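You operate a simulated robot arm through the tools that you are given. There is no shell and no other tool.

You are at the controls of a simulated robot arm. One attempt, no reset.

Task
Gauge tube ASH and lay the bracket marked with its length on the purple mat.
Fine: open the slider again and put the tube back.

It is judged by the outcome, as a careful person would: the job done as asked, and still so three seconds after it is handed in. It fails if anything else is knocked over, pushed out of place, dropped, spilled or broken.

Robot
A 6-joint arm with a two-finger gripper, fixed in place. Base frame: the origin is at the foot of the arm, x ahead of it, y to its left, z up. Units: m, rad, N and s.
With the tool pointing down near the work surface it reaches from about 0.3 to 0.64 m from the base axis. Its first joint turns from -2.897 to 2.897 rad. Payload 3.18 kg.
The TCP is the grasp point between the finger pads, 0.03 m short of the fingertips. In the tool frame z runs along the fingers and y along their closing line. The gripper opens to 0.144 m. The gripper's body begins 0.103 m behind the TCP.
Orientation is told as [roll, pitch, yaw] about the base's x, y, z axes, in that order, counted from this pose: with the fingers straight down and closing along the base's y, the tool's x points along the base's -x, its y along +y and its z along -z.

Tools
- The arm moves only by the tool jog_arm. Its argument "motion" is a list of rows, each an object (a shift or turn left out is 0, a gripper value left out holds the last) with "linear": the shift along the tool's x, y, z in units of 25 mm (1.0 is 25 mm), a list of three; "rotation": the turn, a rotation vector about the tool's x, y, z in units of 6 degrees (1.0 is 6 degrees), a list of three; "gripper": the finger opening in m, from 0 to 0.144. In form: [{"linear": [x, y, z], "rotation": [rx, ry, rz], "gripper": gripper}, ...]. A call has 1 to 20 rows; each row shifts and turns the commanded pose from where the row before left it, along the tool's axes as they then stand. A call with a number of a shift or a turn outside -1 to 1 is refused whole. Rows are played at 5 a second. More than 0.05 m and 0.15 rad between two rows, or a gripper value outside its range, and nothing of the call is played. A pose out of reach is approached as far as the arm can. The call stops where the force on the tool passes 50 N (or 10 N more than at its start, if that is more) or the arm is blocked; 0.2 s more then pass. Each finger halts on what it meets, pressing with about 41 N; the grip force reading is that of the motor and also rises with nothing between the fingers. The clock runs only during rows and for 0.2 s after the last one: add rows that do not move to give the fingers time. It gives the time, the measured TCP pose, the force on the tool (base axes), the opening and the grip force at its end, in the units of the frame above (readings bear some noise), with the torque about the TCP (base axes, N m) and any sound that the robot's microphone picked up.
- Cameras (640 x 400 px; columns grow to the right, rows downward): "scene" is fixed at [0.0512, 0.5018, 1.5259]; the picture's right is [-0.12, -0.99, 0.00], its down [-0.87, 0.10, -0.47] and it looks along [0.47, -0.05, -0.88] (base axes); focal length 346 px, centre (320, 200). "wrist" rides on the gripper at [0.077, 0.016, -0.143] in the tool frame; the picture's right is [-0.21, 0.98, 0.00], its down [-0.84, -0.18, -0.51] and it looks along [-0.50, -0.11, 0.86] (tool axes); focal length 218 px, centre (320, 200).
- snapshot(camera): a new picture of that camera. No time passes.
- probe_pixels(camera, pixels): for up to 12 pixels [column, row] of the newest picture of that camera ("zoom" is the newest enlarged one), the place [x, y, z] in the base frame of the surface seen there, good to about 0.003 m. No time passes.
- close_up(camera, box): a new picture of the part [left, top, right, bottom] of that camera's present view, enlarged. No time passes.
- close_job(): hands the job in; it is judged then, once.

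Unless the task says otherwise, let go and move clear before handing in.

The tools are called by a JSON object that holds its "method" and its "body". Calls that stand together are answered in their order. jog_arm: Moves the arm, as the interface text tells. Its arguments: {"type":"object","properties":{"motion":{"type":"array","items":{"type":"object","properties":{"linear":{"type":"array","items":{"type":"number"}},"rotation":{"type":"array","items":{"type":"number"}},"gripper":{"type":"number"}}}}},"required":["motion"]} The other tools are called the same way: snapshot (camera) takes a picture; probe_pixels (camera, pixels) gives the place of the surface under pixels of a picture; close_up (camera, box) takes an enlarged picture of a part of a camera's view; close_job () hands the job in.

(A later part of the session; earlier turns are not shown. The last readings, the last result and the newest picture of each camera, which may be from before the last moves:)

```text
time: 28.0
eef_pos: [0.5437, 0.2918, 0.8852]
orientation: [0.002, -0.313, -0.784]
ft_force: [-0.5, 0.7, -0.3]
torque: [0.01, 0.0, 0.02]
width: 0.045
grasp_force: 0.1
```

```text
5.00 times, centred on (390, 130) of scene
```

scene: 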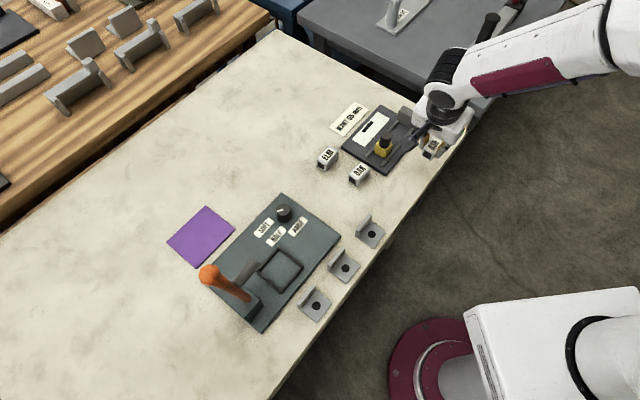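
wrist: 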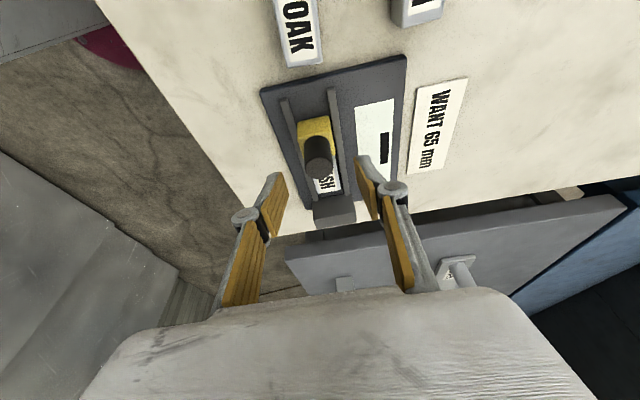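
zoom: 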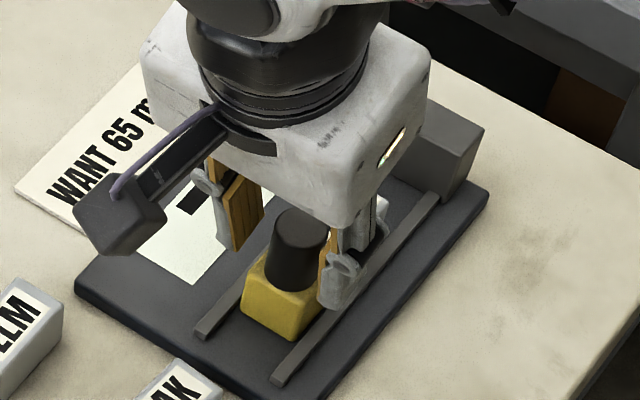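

The knob sits roughly midway between the pads (wrist zoom 265 and 385, knob 285–355). I close in small steps and watch side force.

{"method": "jog_arm", "body": {"motion": [{"gripper": 0.036}, {"gripper": 0.032}, {"gripper": 0.029}, {}, {}]}}

{"method": "close_up", "body": {"camera": "wrist", "box": [260, 100, 380, 220]}}

```text
time: 29.2
eef_pos: [0.5447, 0.2908, 0.8848]
orientation: [0.001, -0.314, -0.785]
ft_force: [0.6, 0.6, 0.1]
torque: [0.01, 0.01, 0.0]
width: 0.0289
grasp_force: 0.0
```

```text
3.33 times, centred on (320, 160) of wrist
```

zoom: 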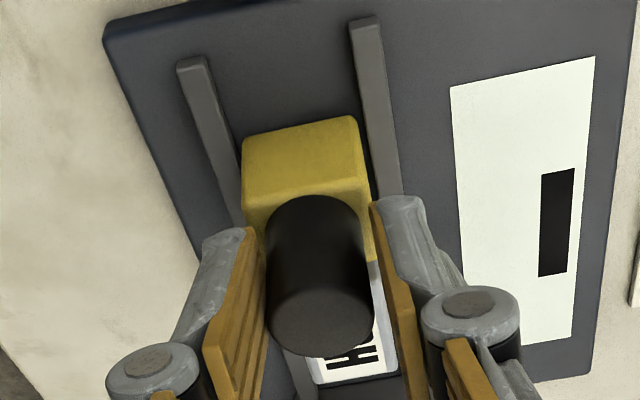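

No side force at 28.9 mm opening; the knob looks slightly nearer the right pad. I keep closing in 1.5 mm steps.

{"method": "jog_arm", "body": {"motion": [{"gripper": 0.0275}, {"gripper": 0.026}, {}]}}

```text
time: 30.0
eef_pos: [0.5445, 0.292, 0.8842]
orientation: [0.0, -0.314, -0.786]
ft_force: [-2.2, -2.3, -0.2]
torque: [-0.09, 0.08, -0.06]
width: 0.0281
grasp_force: 1.6
```

The right-hand (−v) pad touched first (3 N toward −v, width 28.1). I reopen slightly, shift 2 mm toward −v and close again gently.

{"method": "jog_arm", "body": {"motion": [{"gripper": 0.031}, {"linear": [0, -0.09, 0]}, {"gripper": 0.029}, {"gripper": 0.0275}, {"gripper": 0.026}, {}]}}

```text
time: 31.4
eef_pos: [0.543, 0.2904, 0.883]
orientation: [0.001, -0.313, -0.785]
ft_force: [1.2, 1.7, 0.5]
torque: [0.03, -0.06, 0.0]
width: 0.0271
grasp_force: 0.6
```

Now the left pad touches lightly (2 N toward +v), so the centre is within about half a millimetre. I shift 0.5 mm back and close fully.

{"method": "jog_arm", "body": {"motion": [{"gripper": 0.029}, {"linear": [0, 0.02, 0]}, {"gripper": 0.026}, {"gripper": 0.024}, {"gripper": 0.018}, {}, {}]}}

{"method": "close_up", "body": {"camera": "wrist", "box": [220, 60, 420, 240]}}

```text
time: 33.0
eef_pos: [0.5442, 0.2903, 0.8849]
orientation: [-0.001, -0.312, -0.786]
ft_force: [2.2, 1.4, -2.2]
torque: [0.06, -0.05, 0.03]
width: 0.0252
grasp_force: 45.4
```

```text
2.22 times, centred on (320, 150) of wrist
```

zoom: 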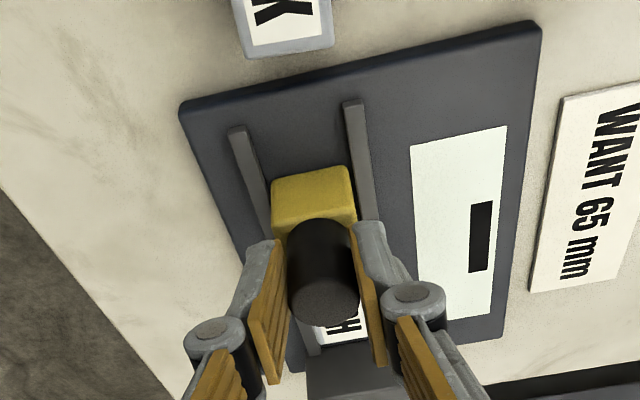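

The knob is held (25.2 mm, little side force). I push the slider 30 mm toward the anvil and read forces.

{"method": "jog_arm", "body": {"motion": [{"linear": [-0.19, 0, 0.0618]}, {"linear": [-0.19, 0, 0.0618]}, {"linear": [-0.19, 0, 0.0618]}, {"linear": [-0.19, 0, 0.0618]}, {"linear": [-0.19, 0, 0.0618]}, {"linear": [-0.19, 0, 0.0618]}, {}, {}]}}

{"method": "close_up", "body": {"camera": "wrist", "box": [220, 40, 420, 240]}}

{"method": "close_up", "body": {"camera": "scene", "box": [345, 90, 435, 170]}}

```text
time: 34.8
eef_pos: [0.5659, 0.2684, 0.8839]
orientation: [0.0, -0.315, -0.785]
ft_force: [-0.8, -0.1, -3.7]
torque: [0.16, 0.17, -0.02]
width: 0.025
grasp_force: 45.1
```

```text
2.00 times, centred on (320, 140) of wrist
```

zoom: 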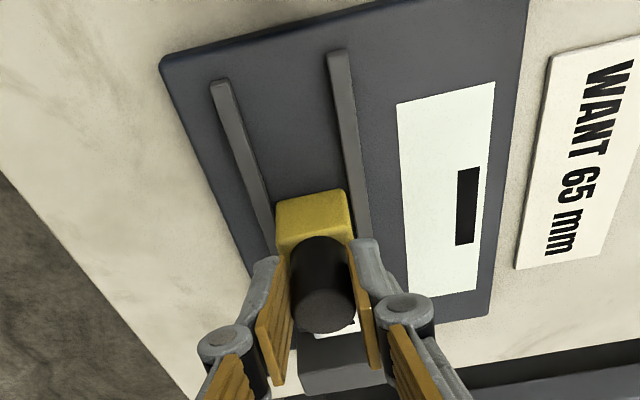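

```text
5.00 times, centred on (390, 130) of scene
```

zoom: 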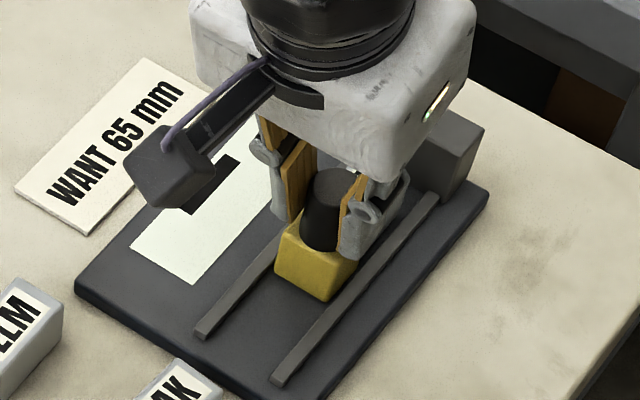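

The slider followed 30 mm with negligible resistance. I push another 14 mm, then finish in millimetres.

{"method": "jog_arm", "body": {"motion": [{"linear": [-0.133, 0, 0.0433]}, {"linear": [-0.133, 0, 0.0433]}, {"linear": [-0.133, 0, 0.0433]}, {"linear": [-0.133, 0, 0.0433]}, {}, {}]}}

{"method": "close_up", "body": {"camera": "wrist", "box": [220, 40, 420, 240]}}

```text
time: 36.2
eef_pos: [0.5753, 0.2586, 0.8855]
orientation: [0.0, -0.314, -0.784]
ft_force: [-0.5, -0.2, -4.6]
torque: [0.17, 0.12, 0.0]
width: 0.0252
grasp_force: 45.1
```

```text
2.00 times, centred on (320, 140) of wrist
```

zoom: 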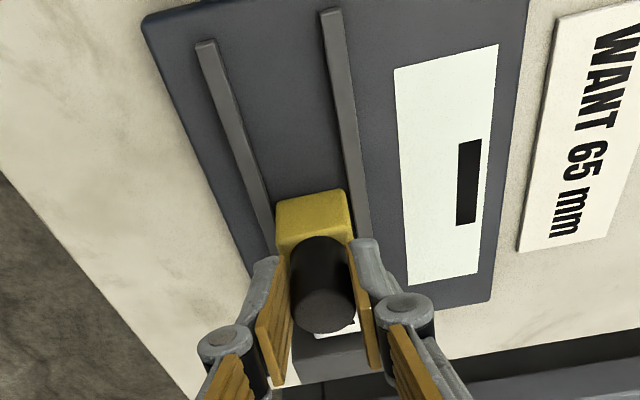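

Still free at u 0.224. I continue 4 mm in 1 mm steps.

{"method": "jog_arm", "body": {"motion": [{"linear": [-0.038, 0, 0.0124]}, {"linear": [-0.038, 0, 0.0124]}, {"linear": [-0.038, 0, 0.0124]}, {"linear": [-0.038, 0, 0.0124]}, {}]}}

{"method": "close_up", "body": {"camera": "wrist", "box": [220, 40, 420, 240]}}

```text
time: 37.4
eef_pos: [0.5777, 0.2559, 0.8836]
orientation: [0.0, -0.316, -0.787]
ft_force: [0.7, 0.9, -7.0]
torque: [0.23, 0.2, 0.01]
width: 0.0251
grasp_force: 45.0
```

```text
2.00 times, centred on (320, 140) of wrist
```

zoom: 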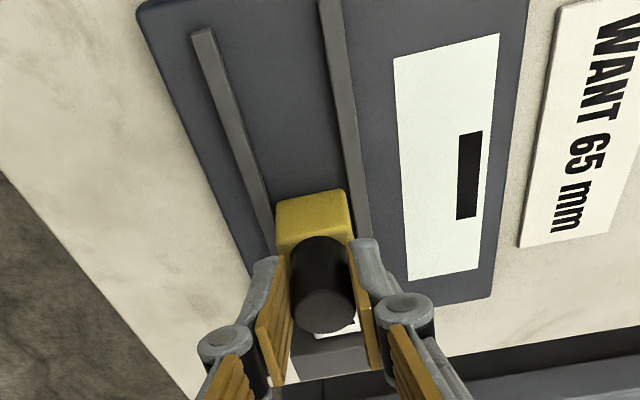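

u is now about 0.2275, with 7 N of vertical load creeping in; I lower half a millimetre to relieve it and continue 3 mm.

{"method": "jog_arm", "body": {"motion": [{"linear": [0.009, 0, 0.029]}, {"linear": [-0.038, 0, 0.0124]}, {"linear": [-0.038, 0, 0.0124]}, {"linear": [-0.038, 0, 0.0124]}, {}]}}

{"method": "close_up", "body": {"camera": "wrist", "box": [220, 40, 420, 240]}}

```text
time: 38.6
eef_pos: [0.5785, 0.2541, 0.8849]
orientation: [0.0, -0.315, -0.785]
ft_force: [-14.2, 1.6, 8.2]
torque: [-0.21, 0.27, -0.05]
width: 0.0253
grasp_force: 44.6
```

```text
2.00 times, centred on (320, 140) of wrist
```

zoom: 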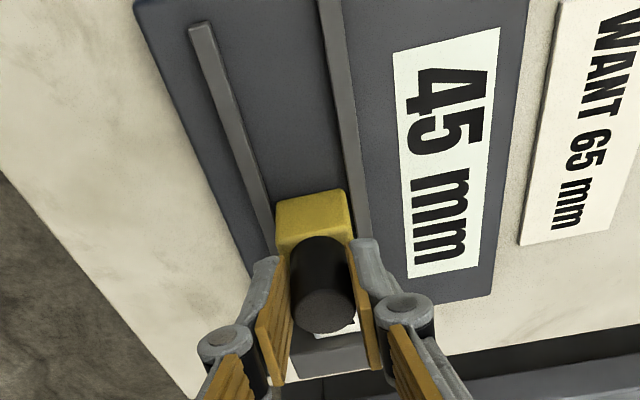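

The display now reads 45 mm, with the slider against the tube (14 N). I draw the slider back about 50 mm to its open place, still holding the knob.

{"method": "jog_arm", "body": {"motion": [{"linear": [0.076, 0, -0.0247]}, {"linear": [-0.005, 0, -0.015]}, {"linear": [0.238, 0, -0.0773]}, {"linear": [0.238, 0, -0.0773]}, {"linear": [0.238, 0, -0.0773]}, {"linear": [0.238, 0, -0.0773]}, {"linear": [0.238, 0, -0.0773]}, {"linear": [0.238, 0, -0.0773]}, {"linear": [0.238, 0, -0.0773]}, {"linear": [0.19, 0, -0.0618]}, {}, {}]}}

{"method": "snapshot", "body": {"camera": "wrist"}}

{"method": "close_up", "body": {"camera": "scene", "box": [345, 90, 435, 170]}}

```text
time: 41.2
eef_pos: [0.5444, 0.2908, 0.884]
orientation: [0.0, -0.313, -0.786]
ft_force: [0.6, 1.3, 2.6]
torque: [-0.04, -0.04, 0.0]
width: 0.0251
grasp_force: 45.3
```

```text
taken
```

wrist: 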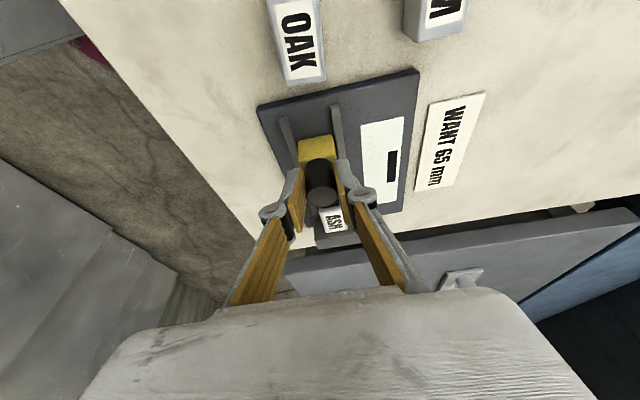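

```text
5.00 times, centred on (390, 130) of scene
```

zoom: 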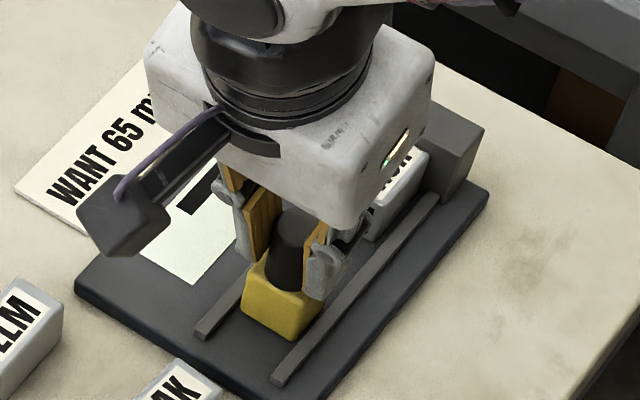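

The slider is back at its starting place (TCP u 0.179) and the display bar has returned. I release the knob, rise clear and move astride ASH, which now rests against the anvil.

{"method": "jog_arm", "body": {"motion": [{"gripper": 0.036}, {"gripper": 0.05}, {}, {"linear": [-0.108, 0, -0.333]}, {"linear": [-0.108, 0, -0.333]}, {"linear": [-0.108, 0, -0.333]}, {"linear": [-0.108, 0, -0.333]}, {"linear": [-0.856, 0, 0.278]}, {"linear": [-0.856, 0, 0.278]}, {"linear": [-0.539, 0, 0.995]}, {"linear": [-0.539, 0, 0.995]}, {}, {}]}}

{"method": "snapshot", "body": {"camera": "wrist"}}

{"method": "close_up", "body": {"camera": "scene", "box": [345, 90, 435, 170]}}

```text
time: 44.0
eef_pos: [0.6051, 0.2309, 0.8808]
orientation: [0.001, -0.316, -0.786]
ft_force: [-0.3, 1.2, -0.8]
torque: [0.02, 0.0, 0.01]
width: 0.0496
grasp_force: 0.1
```

```text
taken
```

wrist: 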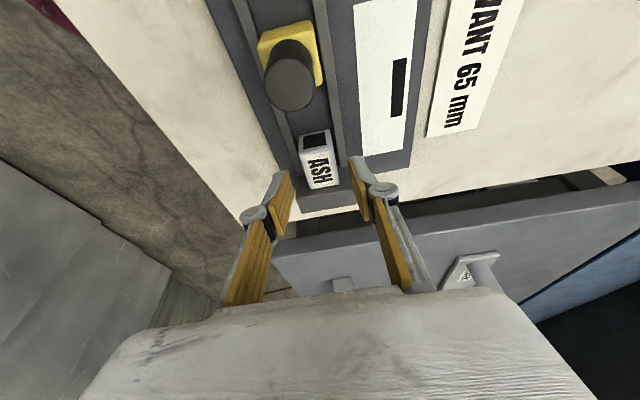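

```text
5.00 times, centred on (390, 130) of scene
```

zoom: 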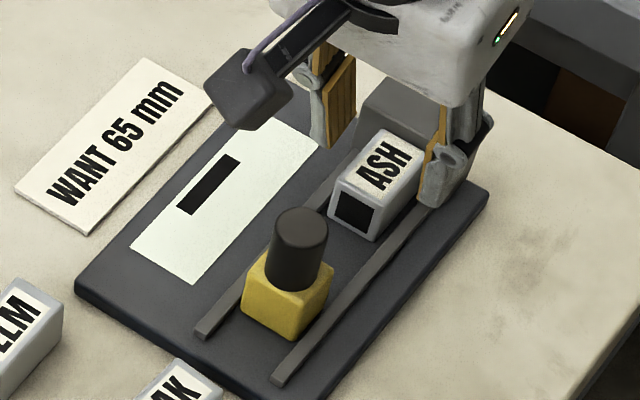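

The tube stands flush against the anvil at zoom (375,185), slider open. I probe its corners to centre the grip.

{"method": "probe_pixels", "body": {"camera": "zoom", "pixels": [[342, 182], [385, 132], [424, 155], [380, 203], [383, 167], [352, 213], [375, 238]]}}

{"method": "probe_pixels", "body": {"camera": "wrist", "pixels": [[303, 153], [331, 146], [337, 184], [312, 188], [319, 168], [279, 175], [358, 160]]}}

```text
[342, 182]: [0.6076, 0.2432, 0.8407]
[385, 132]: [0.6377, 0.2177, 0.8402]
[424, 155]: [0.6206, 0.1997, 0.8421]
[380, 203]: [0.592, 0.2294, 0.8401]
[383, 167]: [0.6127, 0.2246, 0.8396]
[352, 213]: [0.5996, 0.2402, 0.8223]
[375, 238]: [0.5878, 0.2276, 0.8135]
```

```text
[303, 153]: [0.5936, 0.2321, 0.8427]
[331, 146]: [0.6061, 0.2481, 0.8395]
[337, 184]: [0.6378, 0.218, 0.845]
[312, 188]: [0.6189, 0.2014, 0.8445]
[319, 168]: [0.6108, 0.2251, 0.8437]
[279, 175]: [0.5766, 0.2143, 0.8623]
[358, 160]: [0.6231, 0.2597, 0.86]
```

Tube centre is at u 0.277, v 0.592 and the fingertips' midpoint is v 0.592, well aligned. I lower 28 mm and then close gently.

{"method": "jog_arm", "body": {"motion": [{"linear": [0.0875, 0, 0.269]}, {"linear": [0.0875, 0, 0.269]}, {"linear": [0.0875, 0, 0.269]}, {"linear": [0.0875, 0, 0.269]}, {}, {}]}}

{"method": "close_up", "body": {"camera": "scene", "box": [365, 95, 425, 150]}}

{"method": "close_up", "body": {"camera": "wrist", "box": [220, 60, 420, 240]}}

```text
time: 45.4
eef_pos: [0.6042, 0.2303, 0.8514]
orientation: [-0.001, -0.314, -0.785]
ft_force: [0.2, 0.9, -0.3]
torque: [0.02, 0.02, 0.03]
width: 0.0497
grasp_force: 0.0
```

```text
7.27 times, centred on (395, 122) of scene
```

zoom: 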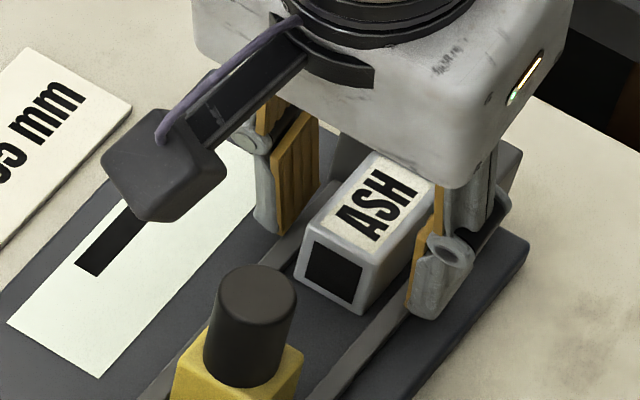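

```text
2.22 times, centred on (320, 150) of wrist
```

zoom: 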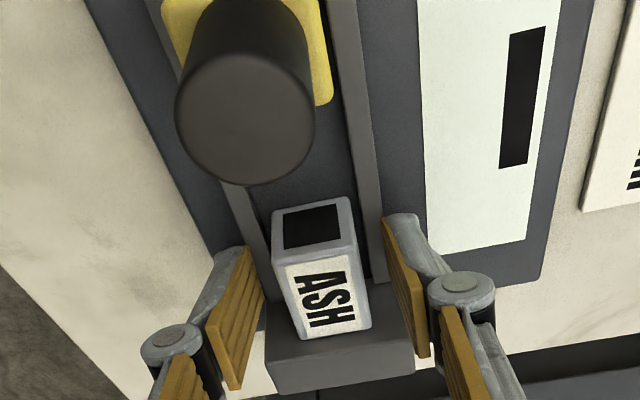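

No contact with the rails at z 0.851 and the tube is between the pads. I close on it and lift 10 mm as a test.

{"method": "jog_arm", "body": {"motion": [{"gripper": 0.036}, {"gripper": 0.03}, {"gripper": 0.0}, {}, {}, {}, {"linear": [-0.031, 0, -0.095]}, {"linear": [-0.031, 0, -0.095]}, {"linear": [-0.031, 0, -0.095]}, {"linear": [-0.031, 0, -0.095]}, {}]}}

{"method": "close_up", "body": {"camera": "wrist", "box": [220, 60, 420, 240]}}

```text
time: 47.8
eef_pos: [0.6037, 0.2304, 0.863]
orientation: [-0.001, -0.313, -0.784]
ft_force: [-1.4, 2.2, -1.6]
torque: [0.1, 0.08, 0.0]
width: 0.0289
grasp_force: 41.5
```

```text
2.22 times, centred on (320, 150) of wrist
```

zoom: 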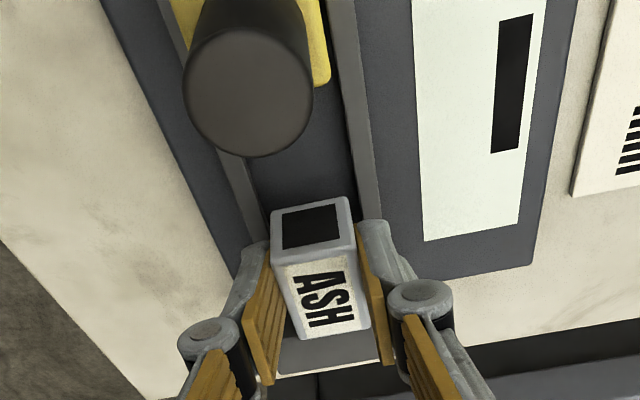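

The tube is held and lifted. I raise further, cross back over the right rail, and travel to above ASH's original spot (centre about (0.410,0.288)).

{"method": "jog_arm", "body": {"motion": [{"linear": [-0.136, 0, -0.4185]}, {"linear": [-0.136, 0, -0.4185]}, {"linear": [0, -0.768, 0]}, {"linear": [0, -0.768, 0]}, {"linear": [0, -0.768, 0]}, {"linear": [0, -0.768, 0]}, {"linear": [0, -0.768, 0]}, {"linear": [0.803, 0, -0.261]}, {"linear": [0.803, 0, -0.261]}, {"linear": [0.803, 0, -0.261]}, {"linear": [0.803, 0, -0.261]}, {"linear": [0.803, 0, -0.261]}, {"linear": [0.803, 0, -0.261]}, {"linear": [0.803, 0, -0.261]}, {"linear": [0.803, 0, -0.261]}, {"linear": [0.803, 0, -0.261]}, {}, {}]}}

{"method": "snapshot", "body": {"camera": "wrist"}}

{"method": "close_up", "body": {"camera": "scene", "box": [330, 130, 450, 240]}}

```text
time: 51.6
eef_pos: [0.4022, 0.2953, 0.8829]
orientation: [0.0, -0.313, -0.787]
ft_force: [-0.5, -0.1, -0.8]
torque: [0.01, 0.02, 0.0]
width: 0.0284
grasp_force: 40.9
```

```text
taken
```

wrist: 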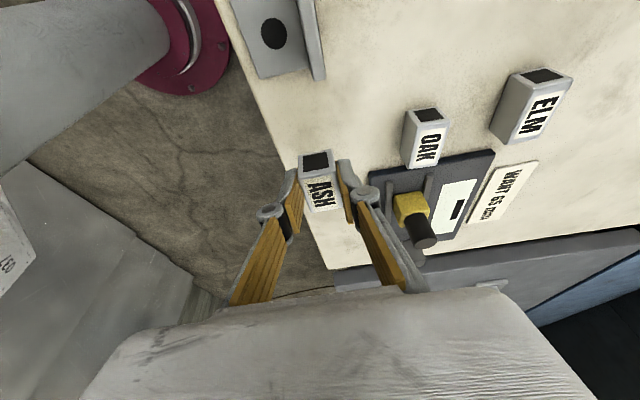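

```text
3.64 times, centred on (390, 185) of scene
```

zoom: 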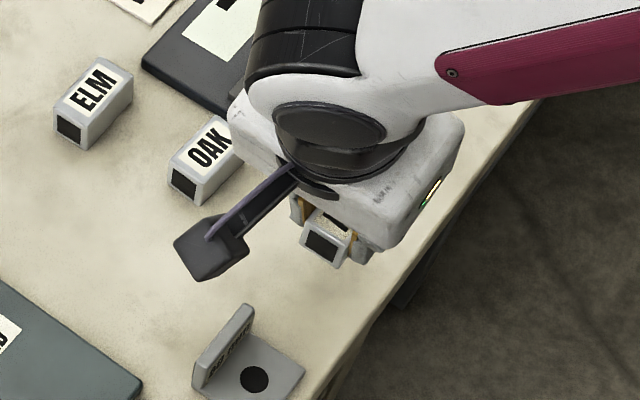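

The tube is over its spot (TCP u 0.0756, v 0.493). I lower 38 mm to just above the table.

{"method": "jog_arm", "body": {"motion": [{"linear": [0.046, 0.015, -0.015]}, {"linear": [0.1175, 0, 0.3615]}, {"linear": [0.1175, 0, 0.3615]}, {"linear": [0.1175, 0, 0.3615]}, {"linear": [0.1175, 0, 0.3615]}, {}, {}]}}

```text
time: 53.2
eef_pos: [0.4024, 0.2966, 0.8457]
orientation: [-0.001, -0.316, -0.785]
ft_force: [-0.4, -0.2, -1.9]
torque: [-0.02, -0.03, 0.02]
width: 0.0288
grasp_force: 41.4
```

{"method": "jog_arm", "body": {"motion": [{"linear": [0.0124, 0, 0.038]}, {"linear": [0.0124, 0, 0.038]}, {"linear": [0.0124, 0, 0.038]}, {}, {}]}}

{"method": "close_up", "body": {"camera": "scene", "box": [330, 130, 450, 240]}}

```text
time: 54.4
eef_pos: [0.4027, 0.297, 0.8434]
orientation: [0.001, -0.315, -0.786]
ft_force: [1.0, 0.0, 0.9]
torque: [0.01, -0.02, -0.01]
width: 0.029
grasp_force: 40.6
```

```text
3.64 times, centred on (390, 185) of scene
```

zoom: 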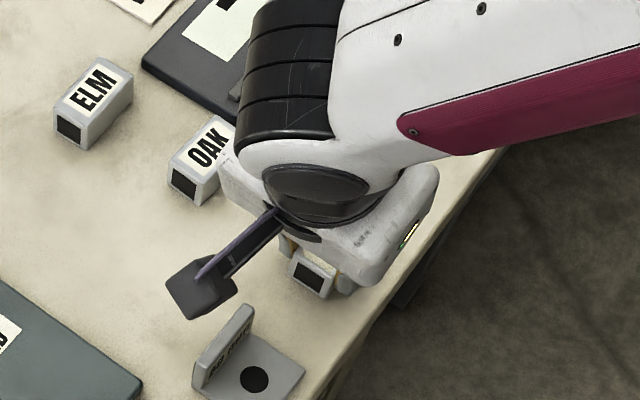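

No contact yet at 0.843. I continue in half-millimetre steps.

{"method": "jog_arm", "body": {"motion": [{"linear": [0.0124, 0, 0.038]}, {"linear": [0.0124, 0, 0.038]}, {"linear": [0.0062, 0, 0.019]}, {}, {}]}}

```text
time: 55.6
eef_pos: [0.4034, 0.2967, 0.8411]
orientation: [-0.001, -0.313, -0.787]
ft_force: [0.2, -0.3, -1.4]
torque: [-0.01, -0.01, 0.03]
width: 0.0288
grasp_force: 40.8
```

{"method": "jog_arm", "body": {"motion": [{"linear": [0.0062, 0, 0.019]}, {"linear": [0.0062, 0, 0.019]}, {"linear": [0.0062, 0, 0.019]}, {}, {}]}}

```text
time: 56.8
eef_pos: [0.4024, 0.2967, 0.839]
orientation: [0.003, -0.313, -0.784]
ft_force: [-1.9, -0.2, 8.5]
torque: [-0.06, 0.03, 0.0]
width: 0.0286
grasp_force: 41.1
```

Contact at 8.5 N: the tube is on the table. I open and rise clear.

{"method": "jog_arm", "body": {"motion": [{"linear": [-0.003, 0, -0.01]}, {"gripper": 0.038}, {"gripper": 0.055}, {}, {"linear": [-0.155, 0, -0.476]}, {"linear": [-0.155, 0, -0.476]}, {"linear": [-0.155, 0, -0.476]}, {"linear": [-0.155, 0, -0.476]}, {}, {}]}}

{"method": "snapshot", "body": {"camera": "wrist"}}

{"method": "close_up", "body": {"camera": "scene", "box": [330, 130, 450, 240]}}

```text
time: 59.0
eef_pos: [0.4027, 0.2966, 0.8888]
orientation: [-0.001, -0.314, -0.787]
ft_force: [0.9, 0.4, 0.3]
torque: [-0.03, -0.03, 0.02]
width: 0.0552
grasp_force: 0.1
```

```text
taken
```

wrist: 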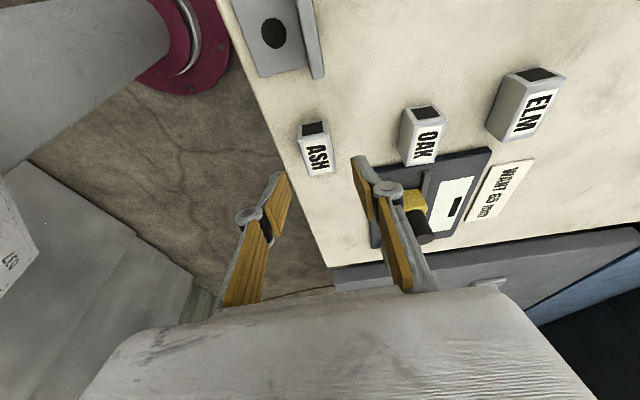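

```text
3.64 times, centred on (390, 185) of scene
```

zoom: 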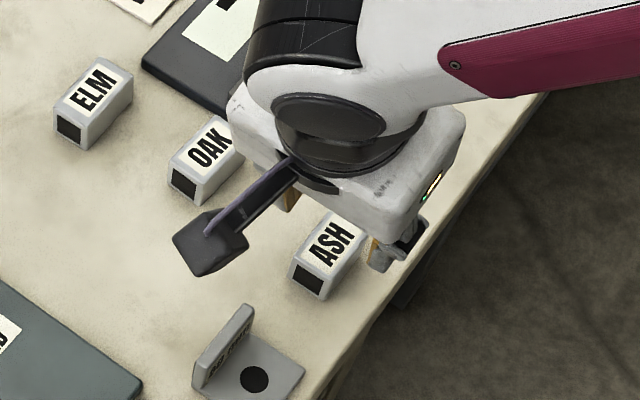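

ASH is back standing at its place (zoom (330,255), within about 2 mm of the start). Now I study the press with its orange lever, dial and block, which stand between the 45 mm bracket and the mat.

{"method": "close_up", "body": {"camera": "scene", "box": [160, 180, 350, 340]}}

```text
2.50 times, centred on (255, 260) of scene
```

zoom: 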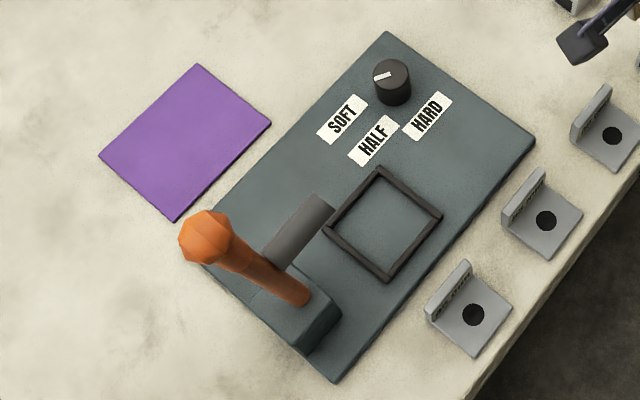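

{"method": "probe_pixels", "body": {"camera": "zoom", "pixels": [[207, 225], [190, 245], [232, 240], [255, 268], [300, 300], [315, 205], [280, 255], [300, 225], [330, 300], [310, 345], [265, 290], [290, 330]]}}

{"method": "probe_pixels", "body": {"camera": "zoom", "pixels": [[386, 35], [220, 200], [335, 380], [532, 142], [392, 70], [395, 95], [382, 170], [440, 215], [387, 278], [325, 230], [270, 125], [196, 66]]}}

{"method": "probe_pixels", "body": {"camera": "zoom", "pixels": [[100, 156], [174, 219], [185, 142], [463, 262], [430, 307], [473, 314], [511, 308], [475, 355], [470, 272], [440, 312], [225, 270], [245, 300]]}}

```text
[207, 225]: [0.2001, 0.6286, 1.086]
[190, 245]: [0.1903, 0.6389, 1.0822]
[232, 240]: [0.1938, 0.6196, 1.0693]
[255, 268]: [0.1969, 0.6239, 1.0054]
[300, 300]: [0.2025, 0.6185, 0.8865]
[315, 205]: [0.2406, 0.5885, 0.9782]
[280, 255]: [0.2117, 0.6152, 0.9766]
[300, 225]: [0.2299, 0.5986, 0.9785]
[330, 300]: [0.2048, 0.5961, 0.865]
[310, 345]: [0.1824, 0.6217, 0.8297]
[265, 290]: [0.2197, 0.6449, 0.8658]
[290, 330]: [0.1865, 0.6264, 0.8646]
```

```text
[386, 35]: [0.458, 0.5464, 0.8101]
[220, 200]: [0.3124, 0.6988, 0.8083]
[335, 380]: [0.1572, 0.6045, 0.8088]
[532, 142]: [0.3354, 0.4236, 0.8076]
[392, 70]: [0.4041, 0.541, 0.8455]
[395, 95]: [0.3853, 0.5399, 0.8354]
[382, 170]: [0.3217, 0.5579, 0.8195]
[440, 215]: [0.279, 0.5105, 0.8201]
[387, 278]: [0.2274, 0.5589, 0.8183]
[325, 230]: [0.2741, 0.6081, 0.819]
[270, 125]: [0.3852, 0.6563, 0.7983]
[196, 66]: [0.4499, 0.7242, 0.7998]
```

```text
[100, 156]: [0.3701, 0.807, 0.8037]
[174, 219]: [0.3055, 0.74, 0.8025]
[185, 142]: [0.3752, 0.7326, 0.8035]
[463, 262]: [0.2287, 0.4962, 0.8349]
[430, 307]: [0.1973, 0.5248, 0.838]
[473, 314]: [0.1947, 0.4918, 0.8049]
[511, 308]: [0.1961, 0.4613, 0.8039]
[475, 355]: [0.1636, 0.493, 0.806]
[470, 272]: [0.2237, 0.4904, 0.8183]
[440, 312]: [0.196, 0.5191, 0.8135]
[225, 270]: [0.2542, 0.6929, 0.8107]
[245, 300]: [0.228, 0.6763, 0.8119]
```

The press has an orange lever at (0.20,0.62) up to z 1.09 and a grey arm ending near (0.24,0.588) at z 0.98; the mat is u −0.308…−0.193, v 0.738…0.831. Before picking the bracket I'll test whether a 40° tilted hand reaches the mat; first I rise and tilt here.

{"method": "jog_arm", "body": {"motion": [{"linear": [-0.247, 0, -0.761]}, {"linear": [-0.247, 0, -0.761]}, {"linear": [-0.247, 0, -0.761]}, {"rotation": [0, -0.917, 0]}, {"rotation": [0, -0.917, 0]}, {"rotation": [0, -0.917, 0]}, {"rotation": [0, -0.917, 0]}, {}, {}]}}

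{"method": "snapshot", "body": {"camera": "scene"}}

```text
time: 61.0
eef_pos: [0.4042, 0.2629, 0.9129]
orientation: [0.015, -0.69, -0.785]
ft_force: [-0.5, 0.0, 0.0]
torque: [-0.03, -0.02, 0.01]
width: 0.0549
grasp_force: 0.1
out of reach, approached as far as the arm can: row 5, 6, 7
```

```text
taken
```

scene: 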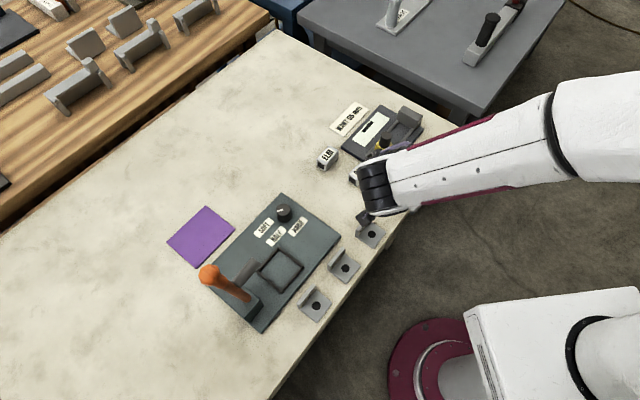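

The tilt to 40° at this sideways yaw was out of reach (TCP sagged to (0.404,0.263,0.913)). I probe the arm's links to understand its geometry before going on.

{"method": "probe_pixels", "body": {"camera": "scene", "pixels": [[375, 190], [395, 185], [430, 170], [480, 155], [530, 135], [550, 120], [580, 125], [620, 130], [635, 100], [635, 165]]}}

{"method": "snapshot", "body": {"camera": "wrist"}}

```text
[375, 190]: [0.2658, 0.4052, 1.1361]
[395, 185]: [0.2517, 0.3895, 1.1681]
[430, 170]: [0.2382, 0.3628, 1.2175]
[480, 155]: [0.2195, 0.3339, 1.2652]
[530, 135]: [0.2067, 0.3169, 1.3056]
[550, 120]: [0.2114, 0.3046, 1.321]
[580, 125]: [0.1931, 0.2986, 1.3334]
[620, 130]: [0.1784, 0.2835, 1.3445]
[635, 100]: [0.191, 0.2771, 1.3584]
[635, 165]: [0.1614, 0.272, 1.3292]
```

```text
taken
```

wrist: 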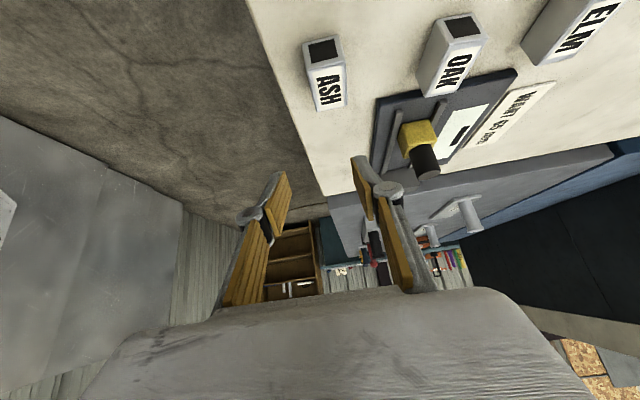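

The wrist bends about 57° from the forearm at its limit, so sideways tilts are restricted but radial tilts should be fine. I swing the yaw toward the mat's direction (about +68°), keeping the hand high.

{"method": "jog_arm", "body": {"motion": [{"rotation": [-0.637, 0, -0.759]}, {"rotation": [-0.637, 0, -0.759]}, {"rotation": [-0.637, 0, -0.759]}, {"rotation": [-0.637, 0, -0.759]}, {"rotation": [-0.637, 0, -0.759]}, {"rotation": [-0.637, 0, -0.759]}, {"rotation": [-0.637, 0, -0.759]}, {"rotation": [-0.637, 0, -0.759]}, {"rotation": [-0.637, 0, -0.759]}, {"rotation": [-0.637, 0, -0.759]}, {}, {}]}}

{"method": "snapshot", "body": {"camera": "scene"}}

```text
time: 63.6
eef_pos: [0.4053, 0.2647, 0.9129]
orientation: [0.0, -0.699, 0.252]
ft_force: [-0.4, 0.4, -0.3]
torque: [0.02, 0.01, 0.02]
width: 0.0549
grasp_force: 0.1
```

```text
taken
```

scene: 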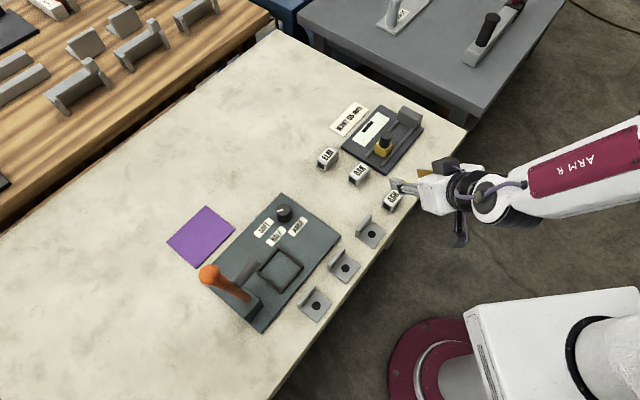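

The commanded pose follows the reached one, (0.405,0.265,0.913) with yaw 0.25 and a 40° tilt. I finish the yaw to 68° and go halfway toward the mat at this height, clear of the dial (top 0.846).

{"method": "jog_arm", "body": {"motion": [{"rotation": [-0.637, 0, -0.759]}, {"rotation": [-0.637, 0, -0.759]}, {"rotation": [-0.637, 0, -0.759]}, {"rotation": [-0.637, 0, -0.759]}, {"rotation": [-0.637, 0, -0.759]}, {"rotation": [-0.637, 0, -0.759]}, {"rotation": [-0.637, 0, -0.759]}, {"rotation": [-0.637, 0, -0.759]}, {"rotation": [-0.637, 0, -0.759]}, {"linear": [-0.615, 0.335, 0.516]}, {"linear": [-0.615, 0.335, 0.516]}, {"linear": [-0.615, 0.335, 0.516]}, {"linear": [-0.615, 0.335, 0.516]}, {"linear": [-0.615, 0.335, 0.516]}, {"linear": [-0.615, 0.335, 0.516]}, {"linear": [-0.615, 0.335, 0.516]}, {"linear": [-0.615, 0.335, 0.516]}, {}, {}]}}

{"method": "snapshot", "body": {"camera": "scene"}}

{"method": "snapshot", "body": {"camera": "wrist"}}

```text
time: 67.6
eef_pos: [0.5122, 0.4008, 0.9137]
orientation: [-0.001, -0.697, 0.511]
ft_force: [0.3, -0.4, -0.2]
torque: [-0.02, 0.0, 0.03]
width: 0.055
grasp_force: 0.1
out of reach, approached as far as the arm can: row 3, 4, 5, 6, 7, 8, 9
```

```text
taken
```

scene: 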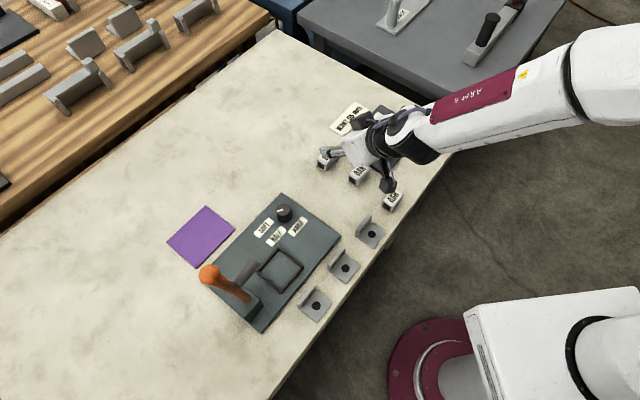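

```text
taken
```

wrist: 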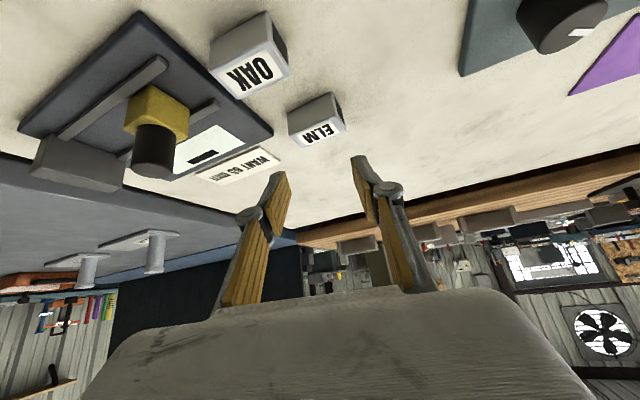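

Yaw stopped at 29° there (likely a wrist roll limit with the hand so close in), but the translation worked: now at (0.512,0.401,0.914), r 0.65. I test further yaw here, further out.

{"method": "jog_arm", "body": {"motion": [{"rotation": [-0.637, 0, -0.759]}, {"rotation": [-0.637, 0, -0.759]}, {}]}}

```text
time: 68.4
eef_pos: [0.5093, 0.3944, 0.9086]
orientation: [-0.022, -0.673, 0.674]
ft_force: [-0.2, -0.5, 0.9]
torque: [0.01, 0.02, 0.01]
width: 0.055
grasp_force: 0.0
out of reach, approached as far as the arm can: row 2
```

Yaw again stopped near 39°, right at the radial direction. I look at the arm's shape here to tell whether it's a wrist roll flip or a hard limit.

{"method": "snapshot", "body": {"camera": "scene"}}

{"method": "close_up", "body": {"camera": "scene", "box": [310, 20, 640, 230]}}

{"method": "probe_pixels", "body": {"camera": "scene", "pixels": [[360, 155], [390, 150], [410, 140], [425, 130], [450, 118], [500, 100], [560, 75], [600, 65], [630, 60], [385, 185]]}}

```text
taken
```

scene: 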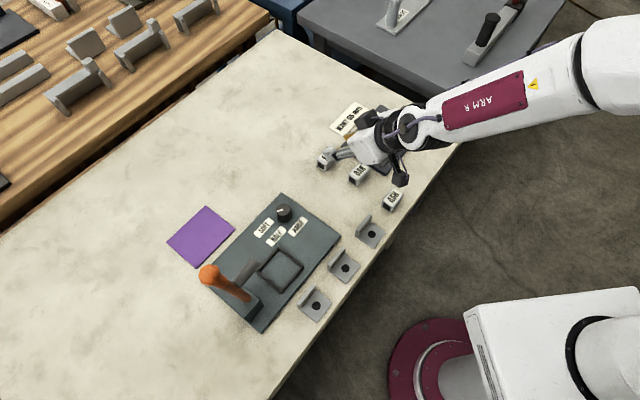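

```text
1.90 times, centred on (475, 125) of scene
```

zoom: 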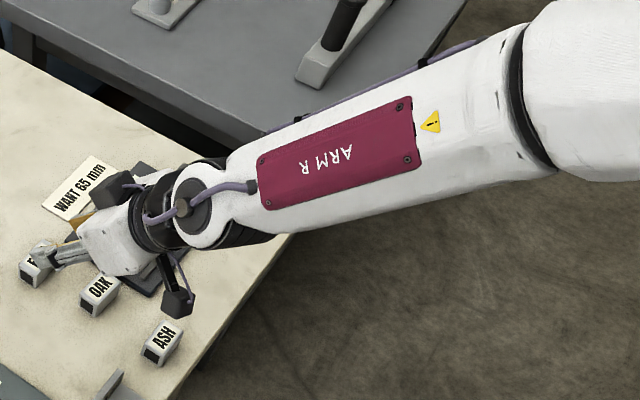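

```text
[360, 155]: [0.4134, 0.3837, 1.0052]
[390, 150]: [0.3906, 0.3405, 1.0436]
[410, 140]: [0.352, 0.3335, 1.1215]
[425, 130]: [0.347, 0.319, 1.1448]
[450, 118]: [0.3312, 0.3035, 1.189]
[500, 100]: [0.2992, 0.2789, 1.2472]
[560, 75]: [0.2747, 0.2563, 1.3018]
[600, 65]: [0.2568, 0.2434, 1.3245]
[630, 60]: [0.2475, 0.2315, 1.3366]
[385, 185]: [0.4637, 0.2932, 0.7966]
```

The forearm slopes about 57° down and the 40° tool is nearly in line with it, so the wrist is at a singular pose; a smaller tilt (about 28°) should serve better. I draw inward and reduce the tilt to about 17° to restore a normal wrist posture.

{"method": "jog_arm", "body": {"motion": [{"linear": [0.5, 0, -0.35], "rotation": [0, 0.73, 0]}, {"linear": [0.52, 0, -0.33], "rotation": [0, 0.73, 0]}, {"linear": [0.54, 0, -0.3], "rotation": [0, 0.73, 0]}, {"linear": [0.56, 0, -0.25], "rotation": [0, 0.73, 0]}, {"linear": [0.58, 0, -0.2], "rotation": [0, 0.73, 0]}, {}, {}]}}

{"method": "snapshot", "body": {"camera": "scene"}}

```text
time: 70.0
eef_pos: [0.4941, 0.3976, 0.9162]
orientation: [-0.058, -0.628, 0.715]
ft_force: [-0.3, 0.0, -0.3]
torque: [-0.02, -0.01, 0.0]
width: 0.0549
grasp_force: 0.0
out of reach, approached as far as the arm can: row 1, 2, 3, 4, 5
```

```text
taken
```

scene: 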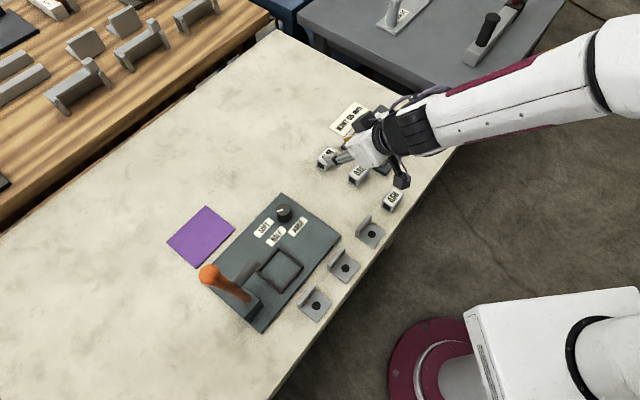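

The forearm has rolled back to its normal side (panel now sideways), with slow progress near the singular pose. I repeat the inward-and-untilt motion.

{"method": "jog_arm", "body": {"motion": [{"linear": [0.3, 0, -0.2], "rotation": [0, 0.7, 0]}, {"linear": [0.3, 0, -0.2], "rotation": [0, 0.7, 0]}, {"linear": [0.3, 0, -0.18], "rotation": [0, 0.7, 0]}, {"linear": [0.4, 0, -0.18], "rotation": [0, 0.7, 0]}, {"linear": [0.4, 0, -0.15], "rotation": [0, 0.3, 0]}, {}, {}]}}

{"method": "snapshot", "body": {"camera": "scene"}}

```text
time: 71.6
eef_pos: [0.4626, 0.368, 0.9181]
orientation: [-0.051, -0.304, 0.697]
ft_force: [-0.1, -0.1, 0.0]
torque: [-0.01, -0.02, 0.01]
width: 0.0555
grasp_force: 0.1
out of reach, approached as far as the arm can: row 1
```

```text
taken
```

scene: 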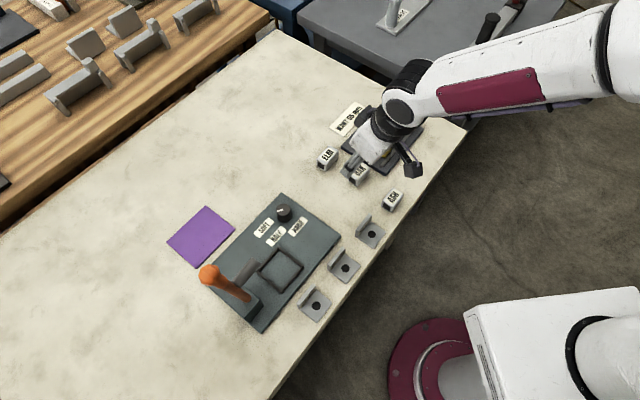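

The wrist is back in a normal posture: TCP (0.463,0.368,0.918), tilt 17°, yaw 40°, slight roll −0.05. I remove the roll, yaw on to 60° and swing sideways toward the mat side, still high over the press plate.

{"method": "jog_arm", "body": {"motion": [{"rotation": [-0.487, 0, 0]}, {"linear": [0, 0.8, 0], "rotation": [-0.249, 0, -0.795]}, {"linear": [0, 0.8, 0], "rotation": [-0.249, 0, -0.795]}, {"linear": [0, 0.8, 0], "rotation": [-0.249, 0, -0.795]}, {"linear": [0, 0.8, 0], "rotation": [-0.249, 0, -0.795]}, {"linear": [0, 0.8, 0]}, {"linear": [0, 0.8, 0]}, {"linear": [0, 0.8, 0]}, {}, {}]}}

{"method": "snapshot", "body": {"camera": "scene"}}

```text
time: 73.8
eef_pos: [0.3515, 0.4519, 0.918]
orientation: [0.001, -0.305, 1.046]
ft_force: [0.0, 0.1, -0.4]
torque: [0.0, 0.02, -0.01]
width: 0.0549
grasp_force: 0.0
```

```text
taken
```

scene: 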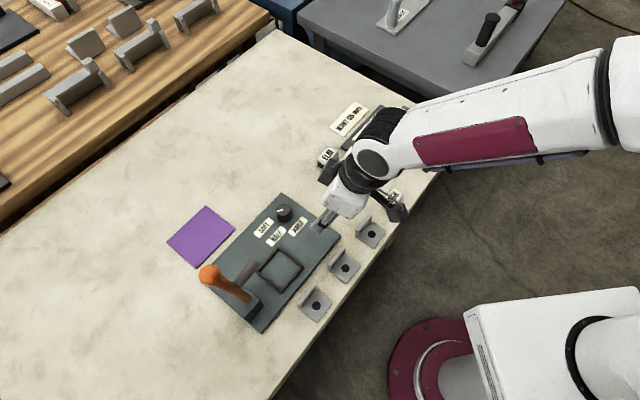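

At (0.352,0.452,0.918) with yaw 60° and tilt 17.5°. I move outward toward the mat, adding tilt gradually.

{"method": "jog_arm", "body": {"motion": [{"linear": [-0.856, 0.36, 0.278], "rotation": [0, -0.25, 0]}, {"linear": [-0.85, 0.36, 0.296], "rotation": [0, -0.25, 0]}, {"linear": [-0.842, 0.36, 0.318], "rotation": [0, -0.25, 0]}, {"linear": [-0.834, 0.36, 0.338], "rotation": [0, -0.25, 0]}, {"linear": [-0.826, 0.36, 0.358], "rotation": [0, -0.25, 0]}, {"linear": [-0.817, 0.36, 0.378], "rotation": [0, -0.25, 0]}, {}, {}]}}

{"method": "snapshot", "body": {"camera": "scene"}}

```text
time: 75.6
eef_pos: [0.3728, 0.5938, 0.9172]
orientation: [0.0, -0.462, 1.046]
ft_force: [0.3, 0.7, 0.5]
torque: [-0.01, -0.03, -0.01]
width: 0.0553
grasp_force: 0.1
```

```text
taken
```

scene: 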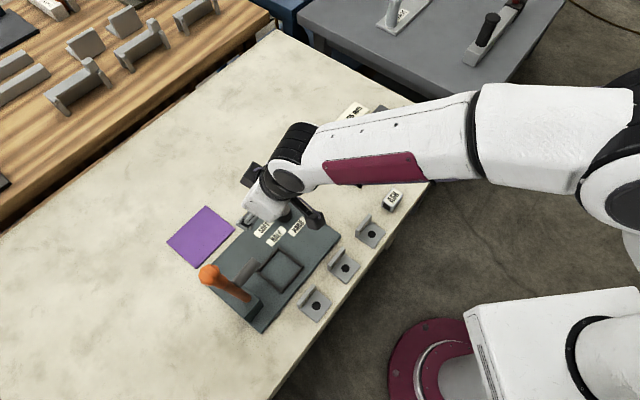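

Still within reach at r 0.70 with a 26.5° tilt. I continue to above the mat's near part.

{"method": "jog_arm", "body": {"motion": [{"linear": [-0.838, 0.367, 0.418]}, {"linear": [-0.838, 0.367, 0.418], "rotation": [0, -0.1, 0]}, {"linear": [-0.832, 0.367, 0.428], "rotation": [0, -0.1, 0]}, {"linear": [-0.828, 0.367, 0.438], "rotation": [0, -0.05, 0]}, {"linear": [-0.826, 0.367, 0.439]}, {}, {}]}}

{"method": "snapshot", "body": {"camera": "scene"}}

{"method": "snapshot", "body": {"camera": "wrist"}}

```text
time: 77.2
eef_pos: [0.393, 0.7192, 0.9183]
orientation: [-0.001, -0.488, 1.046]
ft_force: [0.1, -0.4, 1.2]
torque: [-0.02, -0.01, 0.02]
width: 0.0554
grasp_force: 0.0
```

```text
taken
```

scene: 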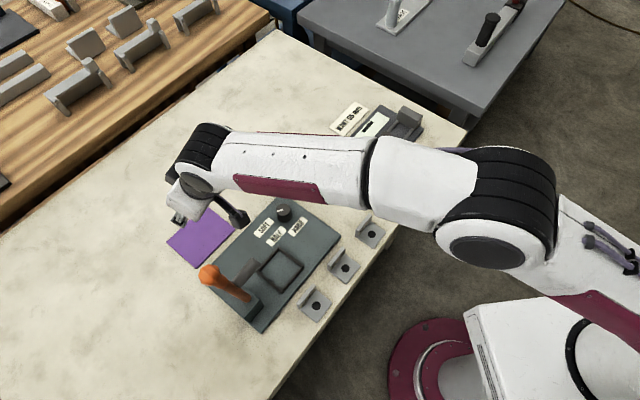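

```text
taken
```

wrist: 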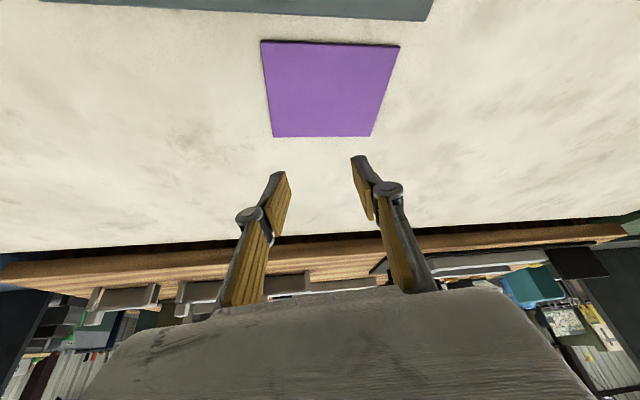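

The hand reaches over the mat (0.393,0.719,0.918) with a 28° tilt and no limit, well clear of the lever. I test going down to z 0.85 here with empty fingers.

{"method": "jog_arm", "body": {"motion": [{"linear": [0.4, 0, 0.756]}, {"linear": [0.4, 0, 0.756]}, {"linear": [0.4, 0, 0.756]}, {}, {}]}}

{"method": "snapshot", "body": {"camera": "scene"}}

```text
time: 78.4
eef_pos: [0.391, 0.7187, 0.8526]
orientation: [0.0, -0.488, 1.046]
ft_force: [0.2, -0.2, -0.6]
torque: [0.0, -0.02, 0.0]
width: 0.0549
grasp_force: 0.1
```

```text
taken
```

scene: 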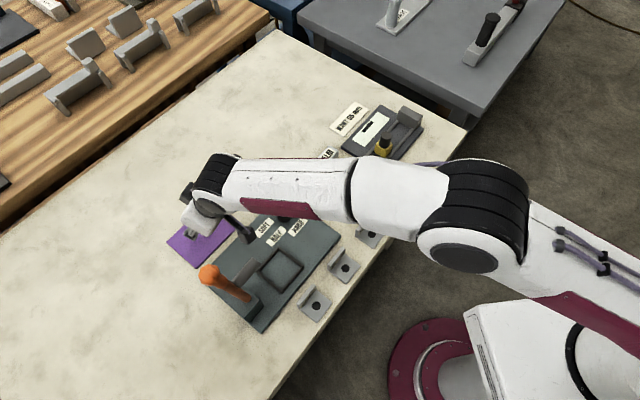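

The hand can get down to z 0.853 over the mat. I check the forearm's slope here, to choose the smallest tilt that still reaches.

{"method": "probe_pixels", "body": {"camera": "scene", "pixels": [[215, 178], [235, 172], [280, 173], [330, 175], [350, 185], [400, 190], [430, 190], [470, 200], [490, 180], [560, 250]]}}

```text
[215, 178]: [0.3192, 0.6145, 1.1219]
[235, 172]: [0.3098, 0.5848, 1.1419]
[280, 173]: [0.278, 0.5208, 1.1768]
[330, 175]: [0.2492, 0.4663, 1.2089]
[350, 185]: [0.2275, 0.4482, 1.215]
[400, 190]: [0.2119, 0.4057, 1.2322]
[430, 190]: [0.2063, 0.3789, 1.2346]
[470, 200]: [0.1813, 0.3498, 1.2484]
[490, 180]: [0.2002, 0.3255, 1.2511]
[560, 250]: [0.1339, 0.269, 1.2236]
```

The forearm is only ~24° below horizontal here, so even a 20° tilt will reach the mat; I'll use 20° for pick and place. I rise, and retrace my way back around the press, reducing the tilt to 20°.

{"method": "jog_arm", "body": {"motion": [{"linear": [-0.4, 0, -0.756]}, {"linear": [-0.4, 0, -0.756]}, {"linear": [-0.4, 0, -0.756]}, {"linear": [0.81, -0.361, -0.42], "rotation": [0, 0.121, 0]}, {"linear": [0.815, -0.361, -0.41], "rotation": [0, 0.121, 0]}, {"linear": [0.82, -0.361, -0.4], "rotation": [0, 0.121, 0]}, {"linear": [0.825, -0.361, -0.39], "rotation": [0, 0.121, 0]}, {"linear": [0.83, -0.361, -0.38], "rotation": [0, 0.121, 0]}, {"linear": [0.833, -0.361, -0.371], "rotation": [0, 0.121, 0]}, {"linear": [0.836, -0.361, -0.36], "rotation": [0, 0.121, 0]}, {"linear": [0.84, -0.361, -0.35], "rotation": [0, 0.121, 0]}, {"linear": [0.845, -0.361, -0.34], "rotation": [0, 0.121, 0]}, {"linear": [0.85, -0.361, -0.33], "rotation": [0, 0.121, 0]}, {"linear": [0.855, -0.361, -0.32], "rotation": [0, 0.121, 0]}, {}, {}]}}

{"method": "snapshot", "body": {"camera": "scene"}}

```text
time: 81.8
eef_pos: [0.3531, 0.452, 0.9154]
orientation: [0.001, -0.347, 1.046]
ft_force: [0.3, 0.2, -0.4]
torque: [-0.01, -0.02, -0.01]
width: 0.0551
grasp_force: 0.1
```

```text
taken
```

scene: 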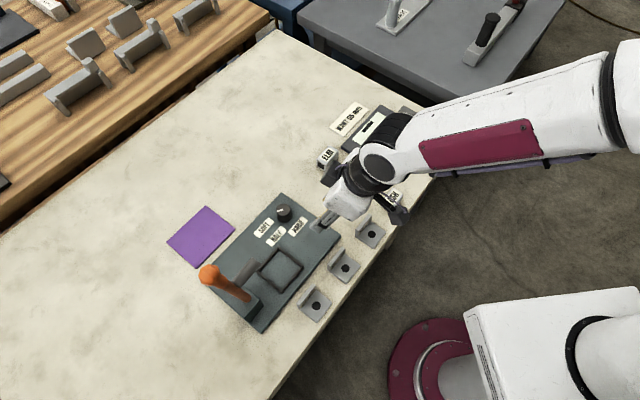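

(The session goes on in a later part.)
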